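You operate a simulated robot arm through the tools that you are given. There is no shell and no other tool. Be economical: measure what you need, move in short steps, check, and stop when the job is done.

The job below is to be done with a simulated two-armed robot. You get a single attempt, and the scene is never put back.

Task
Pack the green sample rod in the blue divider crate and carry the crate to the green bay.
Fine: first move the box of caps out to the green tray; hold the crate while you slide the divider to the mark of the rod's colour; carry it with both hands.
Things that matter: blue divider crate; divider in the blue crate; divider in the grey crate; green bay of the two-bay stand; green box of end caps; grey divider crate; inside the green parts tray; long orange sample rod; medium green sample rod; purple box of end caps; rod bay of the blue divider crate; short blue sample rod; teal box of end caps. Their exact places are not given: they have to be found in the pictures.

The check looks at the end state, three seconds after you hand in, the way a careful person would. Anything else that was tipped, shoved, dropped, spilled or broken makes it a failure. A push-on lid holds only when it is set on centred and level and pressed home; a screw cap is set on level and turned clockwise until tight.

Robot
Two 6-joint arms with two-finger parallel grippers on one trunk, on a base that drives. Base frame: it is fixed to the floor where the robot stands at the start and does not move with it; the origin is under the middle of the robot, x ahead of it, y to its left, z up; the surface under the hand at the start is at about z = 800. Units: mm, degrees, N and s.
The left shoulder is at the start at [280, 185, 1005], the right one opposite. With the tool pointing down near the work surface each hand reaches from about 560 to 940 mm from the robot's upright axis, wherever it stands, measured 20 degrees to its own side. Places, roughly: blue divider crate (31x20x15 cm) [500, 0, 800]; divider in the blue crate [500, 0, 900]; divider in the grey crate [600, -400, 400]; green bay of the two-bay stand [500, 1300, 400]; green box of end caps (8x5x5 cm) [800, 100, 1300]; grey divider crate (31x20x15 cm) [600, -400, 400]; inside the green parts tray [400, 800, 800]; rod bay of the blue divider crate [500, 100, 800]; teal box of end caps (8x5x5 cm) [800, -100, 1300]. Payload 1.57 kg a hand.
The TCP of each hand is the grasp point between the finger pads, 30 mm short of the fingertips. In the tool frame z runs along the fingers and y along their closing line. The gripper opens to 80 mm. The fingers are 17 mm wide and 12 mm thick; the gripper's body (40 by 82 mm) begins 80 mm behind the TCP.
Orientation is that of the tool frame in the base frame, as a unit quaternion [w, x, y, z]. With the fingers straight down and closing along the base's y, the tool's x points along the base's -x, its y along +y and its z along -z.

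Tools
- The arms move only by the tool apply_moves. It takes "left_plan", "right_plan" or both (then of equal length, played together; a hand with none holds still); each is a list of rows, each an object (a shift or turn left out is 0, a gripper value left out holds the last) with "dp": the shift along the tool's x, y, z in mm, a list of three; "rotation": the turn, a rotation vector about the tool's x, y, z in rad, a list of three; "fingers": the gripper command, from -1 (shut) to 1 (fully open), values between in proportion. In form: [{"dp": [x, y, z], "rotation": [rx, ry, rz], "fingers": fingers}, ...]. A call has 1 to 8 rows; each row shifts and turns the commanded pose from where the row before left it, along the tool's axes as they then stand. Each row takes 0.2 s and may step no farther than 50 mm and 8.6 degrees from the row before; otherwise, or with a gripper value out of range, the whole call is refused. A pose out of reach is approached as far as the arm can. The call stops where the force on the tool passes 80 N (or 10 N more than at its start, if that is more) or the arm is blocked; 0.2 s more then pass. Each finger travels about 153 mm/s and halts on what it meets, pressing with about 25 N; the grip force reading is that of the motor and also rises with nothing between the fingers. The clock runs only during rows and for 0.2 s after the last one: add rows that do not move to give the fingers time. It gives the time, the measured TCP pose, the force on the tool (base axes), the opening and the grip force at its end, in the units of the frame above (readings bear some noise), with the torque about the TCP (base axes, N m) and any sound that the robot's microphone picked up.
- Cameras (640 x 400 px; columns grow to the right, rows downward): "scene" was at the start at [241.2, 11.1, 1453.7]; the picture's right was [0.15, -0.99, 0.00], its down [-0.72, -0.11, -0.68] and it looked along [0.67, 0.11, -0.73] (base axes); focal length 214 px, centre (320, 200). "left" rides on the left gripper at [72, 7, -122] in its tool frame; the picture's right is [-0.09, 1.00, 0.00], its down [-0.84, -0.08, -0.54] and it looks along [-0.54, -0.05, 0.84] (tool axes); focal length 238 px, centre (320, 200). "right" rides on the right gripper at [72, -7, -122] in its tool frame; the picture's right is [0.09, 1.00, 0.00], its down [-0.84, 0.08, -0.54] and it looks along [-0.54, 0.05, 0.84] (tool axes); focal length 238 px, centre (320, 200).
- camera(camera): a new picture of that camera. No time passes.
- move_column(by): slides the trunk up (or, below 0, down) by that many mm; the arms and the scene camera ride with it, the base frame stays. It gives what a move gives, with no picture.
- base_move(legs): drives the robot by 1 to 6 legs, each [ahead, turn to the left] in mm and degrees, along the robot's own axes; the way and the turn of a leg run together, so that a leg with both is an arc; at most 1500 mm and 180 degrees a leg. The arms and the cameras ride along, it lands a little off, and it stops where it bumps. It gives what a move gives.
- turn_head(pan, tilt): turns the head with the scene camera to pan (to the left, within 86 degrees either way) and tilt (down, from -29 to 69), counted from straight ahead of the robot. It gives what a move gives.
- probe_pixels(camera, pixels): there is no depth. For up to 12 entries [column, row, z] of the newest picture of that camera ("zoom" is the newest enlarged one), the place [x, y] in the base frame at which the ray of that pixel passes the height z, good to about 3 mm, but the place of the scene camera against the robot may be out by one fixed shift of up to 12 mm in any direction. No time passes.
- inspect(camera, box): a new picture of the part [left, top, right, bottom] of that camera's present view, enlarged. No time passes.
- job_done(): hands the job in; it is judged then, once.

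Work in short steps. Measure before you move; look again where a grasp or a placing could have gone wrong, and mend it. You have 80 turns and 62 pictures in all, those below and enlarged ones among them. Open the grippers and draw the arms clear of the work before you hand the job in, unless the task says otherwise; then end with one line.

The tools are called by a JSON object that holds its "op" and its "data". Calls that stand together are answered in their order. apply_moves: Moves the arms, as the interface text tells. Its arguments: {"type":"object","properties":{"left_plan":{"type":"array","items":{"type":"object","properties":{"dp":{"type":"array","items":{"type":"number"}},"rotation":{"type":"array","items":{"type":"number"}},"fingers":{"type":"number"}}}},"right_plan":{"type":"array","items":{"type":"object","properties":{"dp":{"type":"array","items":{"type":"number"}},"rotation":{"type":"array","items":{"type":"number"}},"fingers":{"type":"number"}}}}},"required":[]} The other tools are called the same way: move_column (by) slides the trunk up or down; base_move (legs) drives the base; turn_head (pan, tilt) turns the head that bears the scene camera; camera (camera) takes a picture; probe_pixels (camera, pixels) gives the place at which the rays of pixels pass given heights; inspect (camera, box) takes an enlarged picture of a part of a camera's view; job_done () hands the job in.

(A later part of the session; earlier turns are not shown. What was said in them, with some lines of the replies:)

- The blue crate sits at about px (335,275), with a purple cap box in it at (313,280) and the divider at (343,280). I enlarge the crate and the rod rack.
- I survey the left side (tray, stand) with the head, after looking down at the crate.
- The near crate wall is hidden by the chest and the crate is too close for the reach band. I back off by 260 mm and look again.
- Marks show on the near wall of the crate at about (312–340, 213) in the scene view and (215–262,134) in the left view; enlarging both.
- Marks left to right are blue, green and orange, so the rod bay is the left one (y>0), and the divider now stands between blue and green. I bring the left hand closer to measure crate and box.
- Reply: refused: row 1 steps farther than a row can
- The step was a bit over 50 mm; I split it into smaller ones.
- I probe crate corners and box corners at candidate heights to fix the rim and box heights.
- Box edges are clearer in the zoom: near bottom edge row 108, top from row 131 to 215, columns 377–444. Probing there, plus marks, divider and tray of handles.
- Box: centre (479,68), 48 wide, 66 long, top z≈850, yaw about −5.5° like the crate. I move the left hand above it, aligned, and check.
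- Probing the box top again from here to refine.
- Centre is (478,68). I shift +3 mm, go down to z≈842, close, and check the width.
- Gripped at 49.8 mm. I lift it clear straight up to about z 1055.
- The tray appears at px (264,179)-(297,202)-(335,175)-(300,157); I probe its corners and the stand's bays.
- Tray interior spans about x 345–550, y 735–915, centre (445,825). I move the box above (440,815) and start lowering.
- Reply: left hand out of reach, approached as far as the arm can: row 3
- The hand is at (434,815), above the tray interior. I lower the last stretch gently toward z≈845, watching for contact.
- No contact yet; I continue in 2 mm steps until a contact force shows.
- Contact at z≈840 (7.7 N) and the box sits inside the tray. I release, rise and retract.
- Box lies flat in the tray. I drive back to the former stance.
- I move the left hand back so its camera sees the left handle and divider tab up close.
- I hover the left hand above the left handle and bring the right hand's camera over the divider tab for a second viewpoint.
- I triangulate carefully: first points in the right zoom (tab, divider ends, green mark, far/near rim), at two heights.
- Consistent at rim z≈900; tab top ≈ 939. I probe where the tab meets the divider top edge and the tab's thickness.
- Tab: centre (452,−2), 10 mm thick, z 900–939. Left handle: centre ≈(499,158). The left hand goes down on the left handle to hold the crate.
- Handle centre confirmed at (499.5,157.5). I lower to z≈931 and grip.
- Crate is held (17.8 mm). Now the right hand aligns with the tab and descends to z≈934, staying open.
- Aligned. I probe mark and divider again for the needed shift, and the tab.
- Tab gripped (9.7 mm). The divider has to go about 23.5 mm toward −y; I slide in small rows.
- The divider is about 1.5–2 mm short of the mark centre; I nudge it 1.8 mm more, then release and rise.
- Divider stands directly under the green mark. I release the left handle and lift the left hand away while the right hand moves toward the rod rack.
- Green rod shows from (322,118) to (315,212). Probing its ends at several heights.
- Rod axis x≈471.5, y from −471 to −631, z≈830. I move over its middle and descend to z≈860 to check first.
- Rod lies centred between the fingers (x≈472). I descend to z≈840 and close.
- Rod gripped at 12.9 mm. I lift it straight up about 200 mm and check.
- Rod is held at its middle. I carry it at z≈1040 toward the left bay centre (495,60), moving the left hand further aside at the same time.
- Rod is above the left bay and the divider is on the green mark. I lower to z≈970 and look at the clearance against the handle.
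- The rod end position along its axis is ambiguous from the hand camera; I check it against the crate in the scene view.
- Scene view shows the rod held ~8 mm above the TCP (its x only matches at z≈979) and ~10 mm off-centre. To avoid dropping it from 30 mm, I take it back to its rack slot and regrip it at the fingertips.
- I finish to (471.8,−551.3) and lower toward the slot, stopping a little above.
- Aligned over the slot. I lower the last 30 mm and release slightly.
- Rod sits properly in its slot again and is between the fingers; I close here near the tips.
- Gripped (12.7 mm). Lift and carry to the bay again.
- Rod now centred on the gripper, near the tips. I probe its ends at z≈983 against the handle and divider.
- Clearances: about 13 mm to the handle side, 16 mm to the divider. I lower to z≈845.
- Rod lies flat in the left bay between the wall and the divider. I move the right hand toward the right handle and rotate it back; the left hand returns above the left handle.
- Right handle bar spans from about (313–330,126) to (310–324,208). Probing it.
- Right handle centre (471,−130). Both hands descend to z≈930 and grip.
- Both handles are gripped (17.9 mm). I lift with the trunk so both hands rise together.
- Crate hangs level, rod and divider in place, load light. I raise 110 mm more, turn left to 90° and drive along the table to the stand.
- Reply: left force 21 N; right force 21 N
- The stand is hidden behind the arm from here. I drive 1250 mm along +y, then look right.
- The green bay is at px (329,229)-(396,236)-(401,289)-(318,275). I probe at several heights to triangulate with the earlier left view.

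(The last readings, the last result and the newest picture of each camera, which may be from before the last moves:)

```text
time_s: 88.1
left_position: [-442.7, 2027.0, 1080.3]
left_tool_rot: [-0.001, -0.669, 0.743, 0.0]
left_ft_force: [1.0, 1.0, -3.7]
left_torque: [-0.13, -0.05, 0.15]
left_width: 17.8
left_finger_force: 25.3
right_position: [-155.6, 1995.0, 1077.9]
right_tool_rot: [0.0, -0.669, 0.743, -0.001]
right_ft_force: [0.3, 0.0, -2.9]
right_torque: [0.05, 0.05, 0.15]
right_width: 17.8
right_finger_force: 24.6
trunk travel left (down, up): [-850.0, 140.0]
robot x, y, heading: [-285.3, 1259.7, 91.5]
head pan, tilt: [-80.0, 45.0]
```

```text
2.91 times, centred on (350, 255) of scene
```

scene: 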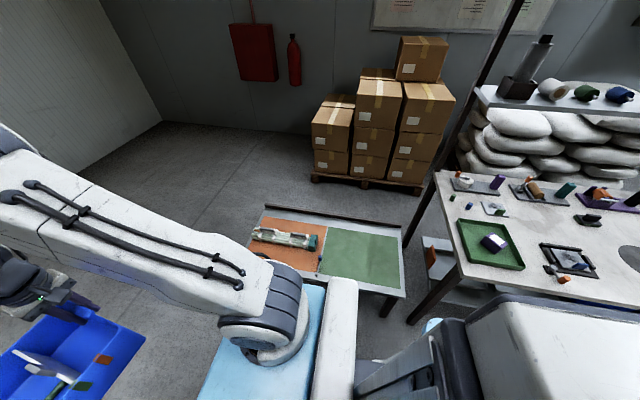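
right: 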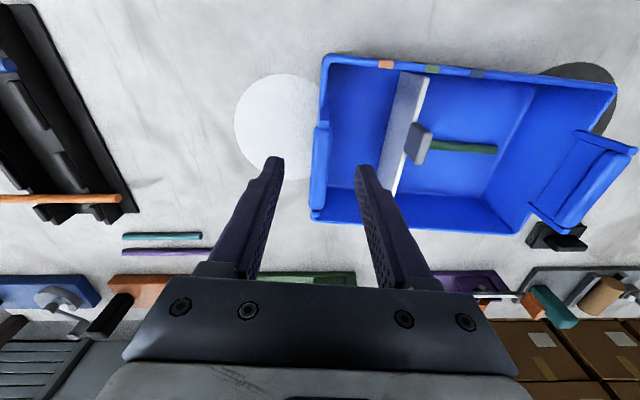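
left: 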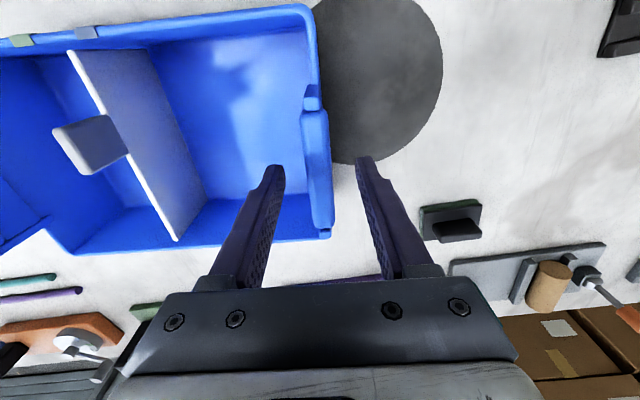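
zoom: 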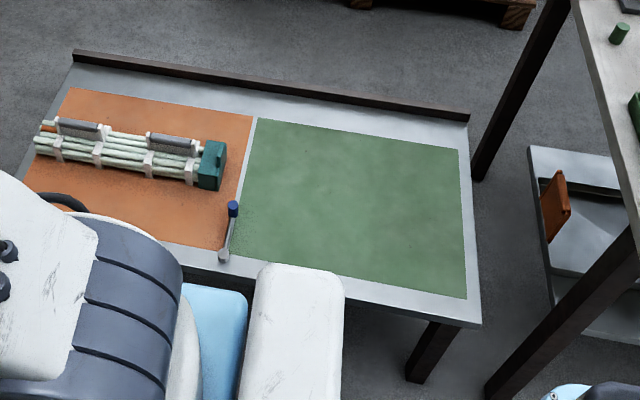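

Bay: z≈455, centre ≈(508,1320), about 340×440 mm, free. I drive 64 mm on and turn right to heading 0, so the crate comes in front of the bay at carrying height.

{"op": "base_move", "data": {"legs": [[64, 0], [0, -45], [0, -46.5]]}}

{"op": "turn_head", "data": {"pan": 0, "tilt": 55}}

{"op": "camera", "data": {"camera": "scene"}}

```text
time_s: 93.3
left_position: [486.3, 1463.4, 1079.4]
left_tool_rot: [0.0, 0.063, 0.998, 0.001]
left_ft_force: [1.7, 0.2, -3.4]
left_torque: [-0.05, -0.03, 0.15]
left_width: 18.0
left_finger_force: 25.2
right_position: [446.9, 1173.6, 1077.3]
right_tool_rot: [-0.001, 0.063, 0.998, 0.0]
right_ft_force: [-1.6, -0.2, -3.2]
right_torque: [0.09, 0.04, 0.14]
right_width: 17.7
right_finger_force: 25.0
trunk travel left (down, up): [-850.0, 140.0]
robot x, y, heading: [-286.2, 1322.8, 0.1]
head pan, tilt: [-80.0, 45.0]
```

```text
time_s: 94.8
left_position: [486.1, 1461.7, 1079.5]
left_tool_rot: [0.0, 0.063, 0.998, 0.001]
left_ft_force: [1.7, -0.2, -2.6]
left_torque: [-0.05, 0.15, 0.16]
left_width: 17.9
left_finger_force: 24.7
right_position: [446.4, 1175.6, 1077.7]
right_tool_rot: [-0.001, 0.064, 0.998, -0.001]
right_ft_force: [-1.8, 0.9, -3.6]
right_torque: [0.02, -0.16, 0.2]
right_width: 17.5
right_finger_force: 25.0
trunk travel left (down, up): [-850.0, 140.0]
robot x, y, heading: [-284.2, 1320.9, 0.5]
head pan, tilt: [0.0, 55.0]
```

```text
7 pictures are left
```

scene: 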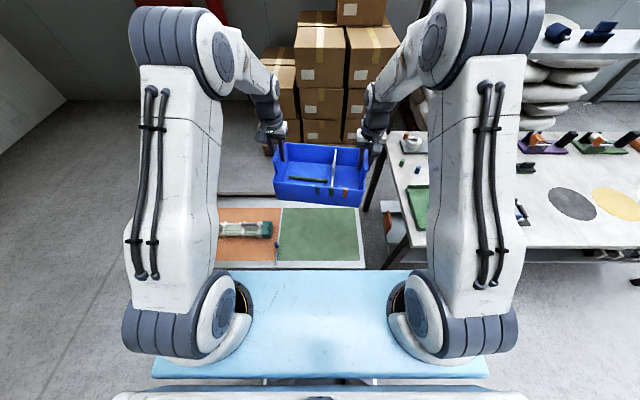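

Crate hangs ready; green bay visible at (282,207)-(358,207)-(361,264)-(278,264). Probing its centre from this view.

{"op": "probe_pixels", "data": {"camera": "scene", "pixels": [[283, 208, 455], [357, 208, 455], [360, 263, 455], [279, 263, 455], [283, 208, 430], [357, 208, 430], [360, 263, 430], [279, 263, 430], [278, 243, 470], [365, 270, 455], [387, 268, 800], [408, 185, 800]]}}

```text
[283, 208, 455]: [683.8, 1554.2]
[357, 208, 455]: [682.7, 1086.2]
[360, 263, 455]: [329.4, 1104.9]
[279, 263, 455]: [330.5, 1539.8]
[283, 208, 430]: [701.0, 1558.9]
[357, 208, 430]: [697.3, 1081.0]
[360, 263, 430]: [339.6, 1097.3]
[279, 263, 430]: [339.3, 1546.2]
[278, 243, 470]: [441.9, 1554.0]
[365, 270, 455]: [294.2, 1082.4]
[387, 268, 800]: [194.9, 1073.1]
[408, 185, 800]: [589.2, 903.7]
```

The target centre is ≈(503,1322); crate centre is (466,1319). I drive 38 mm ahead, then lower the trunk most of the way.

{"op": "base_move", "data": {"legs": [[38, 0]]}}

{"op": "move_column", "data": {"by": -250}}

{"op": "move_column", "data": {"by": -180}}

{"op": "camera", "data": {"camera": "scene"}}

```text
time_s: 95.7
left_position: [524.8, 1461.4, 1079.0]
left_tool_rot: [0.0, 0.064, 0.998, 0.001]
left_ft_force: [0.4, -0.8, -2.8]
left_torque: [-0.04, 0.03, 0.15]
left_width: 17.8
left_finger_force: 25.6
right_position: [485.7, 1174.0, 1077.5]
right_tool_rot: [0.0, 0.064, 0.998, -0.001]
right_ft_force: [-1.4, 0.8, -2.9]
right_torque: [0.07, -0.02, 0.15]
right_width: 18.0
right_finger_force: 25.1
trunk travel left (down, up): [-850.0, 140.0]
robot x, y, heading: [-249.4, 1324.2, 0.1]
head pan, tilt: [0.0, 55.0]
```

```text
time_s: 98.3
left_position: [524.5, 1462.0, 831.6]
left_tool_rot: [0.0, 0.064, 0.998, 0.001]
left_ft_force: [1.5, -0.3, -2.3]
left_torque: [-0.04, 0.03, 0.12]
left_width: 17.9
left_finger_force: 25.1
right_position: [484.9, 1174.8, 826.6]
right_tool_rot: [-0.001, 0.065, 0.998, -0.002]
right_ft_force: [-1.1, 0.6, -3.2]
right_torque: [0.06, 0.02, 0.13]
right_width: 17.6
right_finger_force: 25.3
trunk travel left (down, up): [-600.0, 390.0]
robot x, y, heading: [-247.7, 1323.0, 0.2]
head pan, tilt: [0.0, 55.0]
```

```text
time_s: 100.3
left_position: [524.9, 1461.6, 650.0]
left_tool_rot: [0.0, 0.063, 0.998, 0.001]
left_ft_force: [0.9, -0.1, -3.6]
left_torque: [-0.08, -0.04, 0.14]
left_width: 17.9
left_finger_force: 25.4
right_position: [486.1, 1174.4, 648.2]
right_tool_rot: [-0.001, 0.065, 0.998, -0.001]
right_ft_force: [-1.3, 1.0, -3.1]
right_torque: [0.06, 0.02, 0.12]
right_width: 17.8
right_finger_force: 24.6
trunk travel left (down, up): [-420.0, 570.0]
robot x, y, heading: [-250.8, 1323.1, -0.1]
head pan, tilt: [0.0, 55.0]
```

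```text
6 pictures are left
```

scene: 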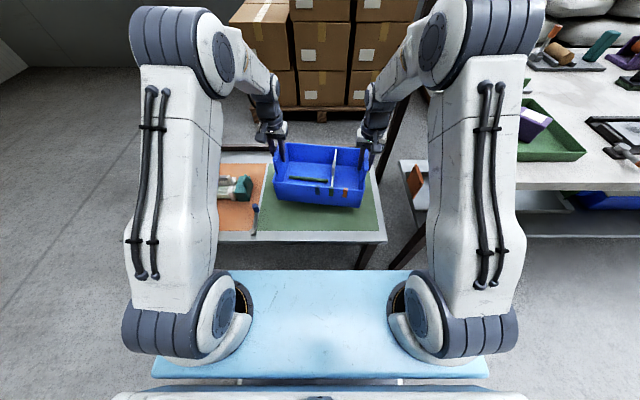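

Crate is over the green bay with margin all around, bottom at z≈520. Lower 45 mm, then small steps until contact.

{"op": "move_column", "data": {"by": -45}}

{"op": "move_column", "data": {"by": -10}}

{"op": "move_column", "data": {"by": -8}}

```text
time_s: 101.1
left_position: [524.2, 1461.7, 606.1]
left_tool_rot: [-0.001, 0.064, 0.998, 0.001]
left_ft_force: [1.0, -0.6, -3.1]
left_torque: [-0.02, 0.05, 0.15]
left_width: 17.9
left_finger_force: 25.3
right_position: [485.6, 1174.4, 601.5]
right_tool_rot: [0.0, 0.065, 0.998, -0.001]
right_ft_force: [-0.7, 0.1, -2.3]
right_torque: [0.04, -0.03, 0.14]
right_width: 17.9
right_finger_force: 24.8
trunk travel left (down, up): [-375.0, 615.0]
robot x, y, heading: [-248.1, 1321.5, 0.1]
head pan, tilt: [0.0, 55.0]
```

```text
time_s: 101.7
left_position: [524.3, 1461.6, 595.2]
left_tool_rot: [-0.001, 0.063, 0.998, 0.001]
left_ft_force: [0.4, -0.6, -3.8]
left_torque: [-0.07, 0.01, 0.11]
left_width: 17.9
left_finger_force: 25.3
right_position: [485.0, 1173.1, 592.6]
right_tool_rot: [-0.001, 0.065, 0.998, -0.001]
right_ft_force: [-0.2, 1.2, -3.4]
right_torque: [0.05, 0.0, 0.14]
right_width: 17.8
right_finger_force: 25.1
trunk travel left (down, up): [-365.0, 625.0]
robot x, y, heading: [-249.7, 1322.3, -0.2]
head pan, tilt: [0.0, 55.0]
```

```text
time_s: 102.3
left_position: [525.2, 1462.2, 585.9]
left_tool_rot: [-0.001, 0.065, 0.998, 0.001]
left_ft_force: [0.7, -0.8, -2.7]
left_torque: [-0.04, 0.09, 0.18]
left_width: 17.7
left_finger_force: 25.5
right_position: [486.3, 1174.2, 584.5]
right_tool_rot: [-0.001, 0.064, 0.998, -0.001]
right_ft_force: [-0.4, 0.3, -3.4]
right_torque: [0.05, -0.03, 0.15]
right_width: 17.8
right_finger_force: 24.7
trunk travel left (down, up): [-357.0, 633.0]
robot x, y, heading: [-244.4, 1321.7, 0.1]
head pan, tilt: [0.0, 55.0]
```

Still hanging (−3 N each). More small steps.

{"op": "move_column", "data": {"by": -6}}

{"op": "move_column", "data": {"by": -6}}

{"op": "inspect", "data": {"camera": "scene", "box": [210, 120, 410, 270]}}

```text
time_s: 102.8
left_position: [525.1, 1461.7, 581.0]
left_tool_rot: [-0.001, 0.064, 0.998, 0.001]
left_ft_force: [1.0, 0.0, -1.6]
left_torque: [-0.06, 0.04, 0.15]
left_width: 17.9
left_finger_force: 25.3
right_position: [486.4, 1175.4, 578.3]
right_tool_rot: [-0.001, 0.065, 0.998, -0.001]
right_ft_force: [-0.7, 0.9, -3.0]
right_torque: [0.03, -0.01, 0.12]
right_width: 17.6
right_finger_force: 25.8
trunk travel left (down, up): [-351.0, 639.0]
robot x, y, heading: [-249.7, 1320.9, -0.1]
head pan, tilt: [0.0, 55.0]
```

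```text
time_s: 103.4
left_position: [524.1, 1461.7, 579.9]
left_tool_rot: [0.003, 0.063, 0.998, 0.0]
left_ft_force: [-4.3, -0.3, 20.8]
left_torque: [-0.38, -0.06, 0.29]
left_width: 18.0
left_finger_force: 24.9
right_position: [485.2, 1173.4, 576.4]
right_tool_rot: [0.003, 0.065, 0.998, -0.001]
right_ft_force: [-2.4, -1.1, 20.4]
right_torque: [-0.01, -0.06, 0.44]
right_width: 17.9
right_finger_force: 25.0
trunk travel left (down, up): [-345.0, 645.0]
robot x, y, heading: [-252.1, 1319.5, -0.0]
head pan, tilt: [0.0, 55.0]
```

```text
2.67 times, centred on (310, 195) of scene
```

zoom: 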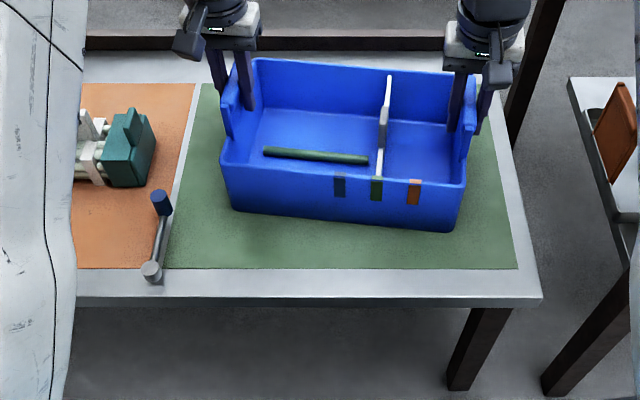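

Both hands show +20 N: the crate stands on the green bay. I ease off 3 mm, open, and raise both hands.

{"op": "move_column", "data": {"by": 3}}

{"op": "apply_moves", "data": {"left_plan": [{"fingers": 0.1}, {}, {}, {"dp": [0, 0, -30]}, {"dp": [0, 0, -45]}, {"dp": [0, 0, -45]}, {"dp": [0, 0, -30]}, {}], "right_plan": [{"fingers": 0.1}, {}, {}, {"dp": [0, 0, -30]}, {"dp": [0, 0, -45]}, {"dp": [0, 0, -45]}, {"dp": [0, 0, -30]}, {}]}}

{"op": "camera", "data": {"camera": "scene"}}

```text
time_s: 103.9
left_position: [524.4, 1461.2, 578.4]
left_tool_rot: [0.001, 0.063, 0.998, 0.001]
left_ft_force: [1.9, -0.7, 11.7]
left_torque: [-0.19, -0.63, 0.15]
left_width: 17.7
left_finger_force: 25.0
right_position: [485.5, 1173.9, 577.2]
right_tool_rot: [0.001, 0.065, 0.998, 0.0]
right_ft_force: [2.8, -0.6, 6.4]
right_torque: [-0.03, -0.68, 0.13]
right_width: 18.4
right_finger_force: 24.6
trunk travel left (down, up): [-348.0, 642.0]
robot x, y, heading: [-250.2, 1320.1, 0.2]
head pan, tilt: [0.0, 55.0]
```

```text
time_s: 105.7
left_position: [523.0, 1462.2, 728.7]
left_tool_rot: [0.0, 0.064, 0.998, 0.001]
left_ft_force: [0.1, 0.4, 0.6]
left_torque: [0.02, 0.01, 0.02]
left_width: 43.8
left_finger_force: 0.0
right_position: [484.1, 1172.2, 726.9]
right_tool_rot: [-0.001, 0.065, 0.998, -0.001]
right_ft_force: [-0.2, -0.1, 0.0]
right_torque: [-0.02, 0.01, 0.01]
right_width: 43.8
right_finger_force: 0.0
trunk travel left (down, up): [-348.0, 642.0]
robot x, y, heading: [-250.3, 1323.2, -0.0]
head pan, tilt: [0.0, 55.0]
```

```text
4 pictures are left
```

scene: 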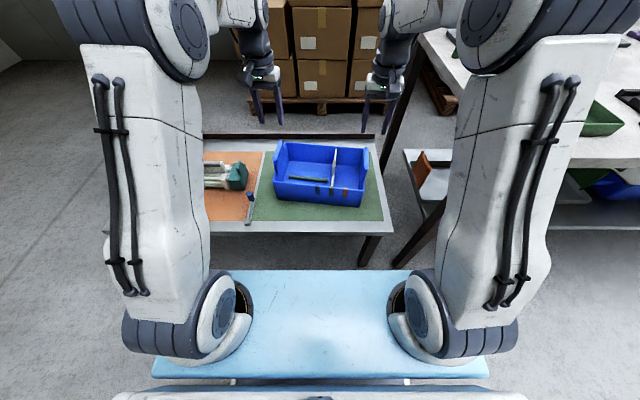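

The crate stands in the green bay, hands clear. I raise the trunk, open fully, back off, and take a last close look.

{"op": "move_column", "data": {"by": 250}}

{"op": "apply_moves", "data": {"left_plan": [{"fingers": 1}, {}], "right_plan": [{"fingers": 1}, {}]}}

{"op": "base_move", "data": {"legs": [[-200, 0]]}}

{"op": "inspect", "data": {"camera": "scene", "box": [210, 90, 410, 220]}}

```text
time_s: 108.3
left_position: [522.2, 1460.2, 977.7]
left_tool_rot: [-0.001, 0.064, 0.998, 0.001]
left_ft_force: [0.5, 0.6, -0.1]
left_torque: [-0.03, 0.02, 0.01]
left_width: 44.3
left_finger_force: 0.1
right_position: [484.1, 1174.3, 975.5]
right_tool_rot: [0.0, 0.065, 0.998, -0.001]
right_ft_force: [-0.2, 0.6, -0.5]
right_torque: [-0.02, -0.02, -0.02]
right_width: 43.8
right_finger_force: 0.0
trunk travel left (down, up): [-598.0, 392.0]
robot x, y, heading: [-244.2, 1322.9, 0.3]
head pan, tilt: [0.0, 55.0]
```

```text
time_s: 108.9
left_position: [523.7, 1460.9, 978.7]
left_tool_rot: [0.0, 0.064, 0.998, 0.001]
left_ft_force: [0.6, 1.0, -0.4]
left_torque: [-0.02, -0.03, -0.02]
left_width: 79.8
left_finger_force: 0.1
right_position: [483.9, 1173.5, 976.5]
right_tool_rot: [-0.002, 0.064, 0.998, -0.002]
right_ft_force: [0.3, -0.7, -0.4]
right_torque: [0.02, 0.01, -0.01]
right_width: 79.9
right_finger_force: 0.0
trunk travel left (down, up): [-598.0, 392.0]
robot x, y, heading: [-248.8, 1320.3, 0.1]
head pan, tilt: [0.0, 55.0]
```

```text
time_s: 110.5
left_position: [322.9, 1460.9, 978.0]
left_tool_rot: [0.0, 0.064, 0.998, 0.001]
left_ft_force: [0.0, -0.7, 0.3]
left_torque: [-0.01, 0.03, -0.04]
left_width: 79.8
left_finger_force: 0.0
right_position: [283.7, 1173.9, 976.8]
right_tool_rot: [-0.001, 0.065, 0.998, -0.001]
right_ft_force: [-0.5, 0.1, 0.6]
right_torque: [0.0, 0.01, -0.03]
right_width: 80.1
right_finger_force: 0.1
trunk travel left (down, up): [-598.0, 392.0]
robot x, y, heading: [-449.0, 1320.7, 0.1]
head pan, tilt: [0.0, 55.0]
```

```text
3.08 times, centred on (310, 155) of scene
```

zoom: 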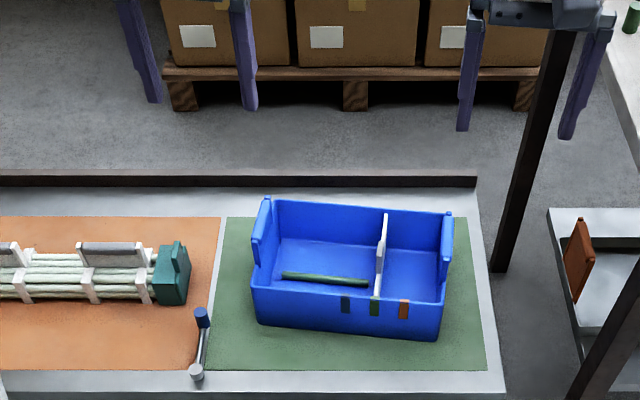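

The crate is fully on the green bay, the rod lies in its bay, the divider is at the green mark and the arms are clear; I hand the job in.

{"op": "job_done", "data": {}}

```text
The job is handed in.
```

The job is handed in: the green rod lies in the rod bay of the blue crate, with the divider at the green mark. I carried the crate with both hands to the green bay, and the purple box of caps is in the green tray.
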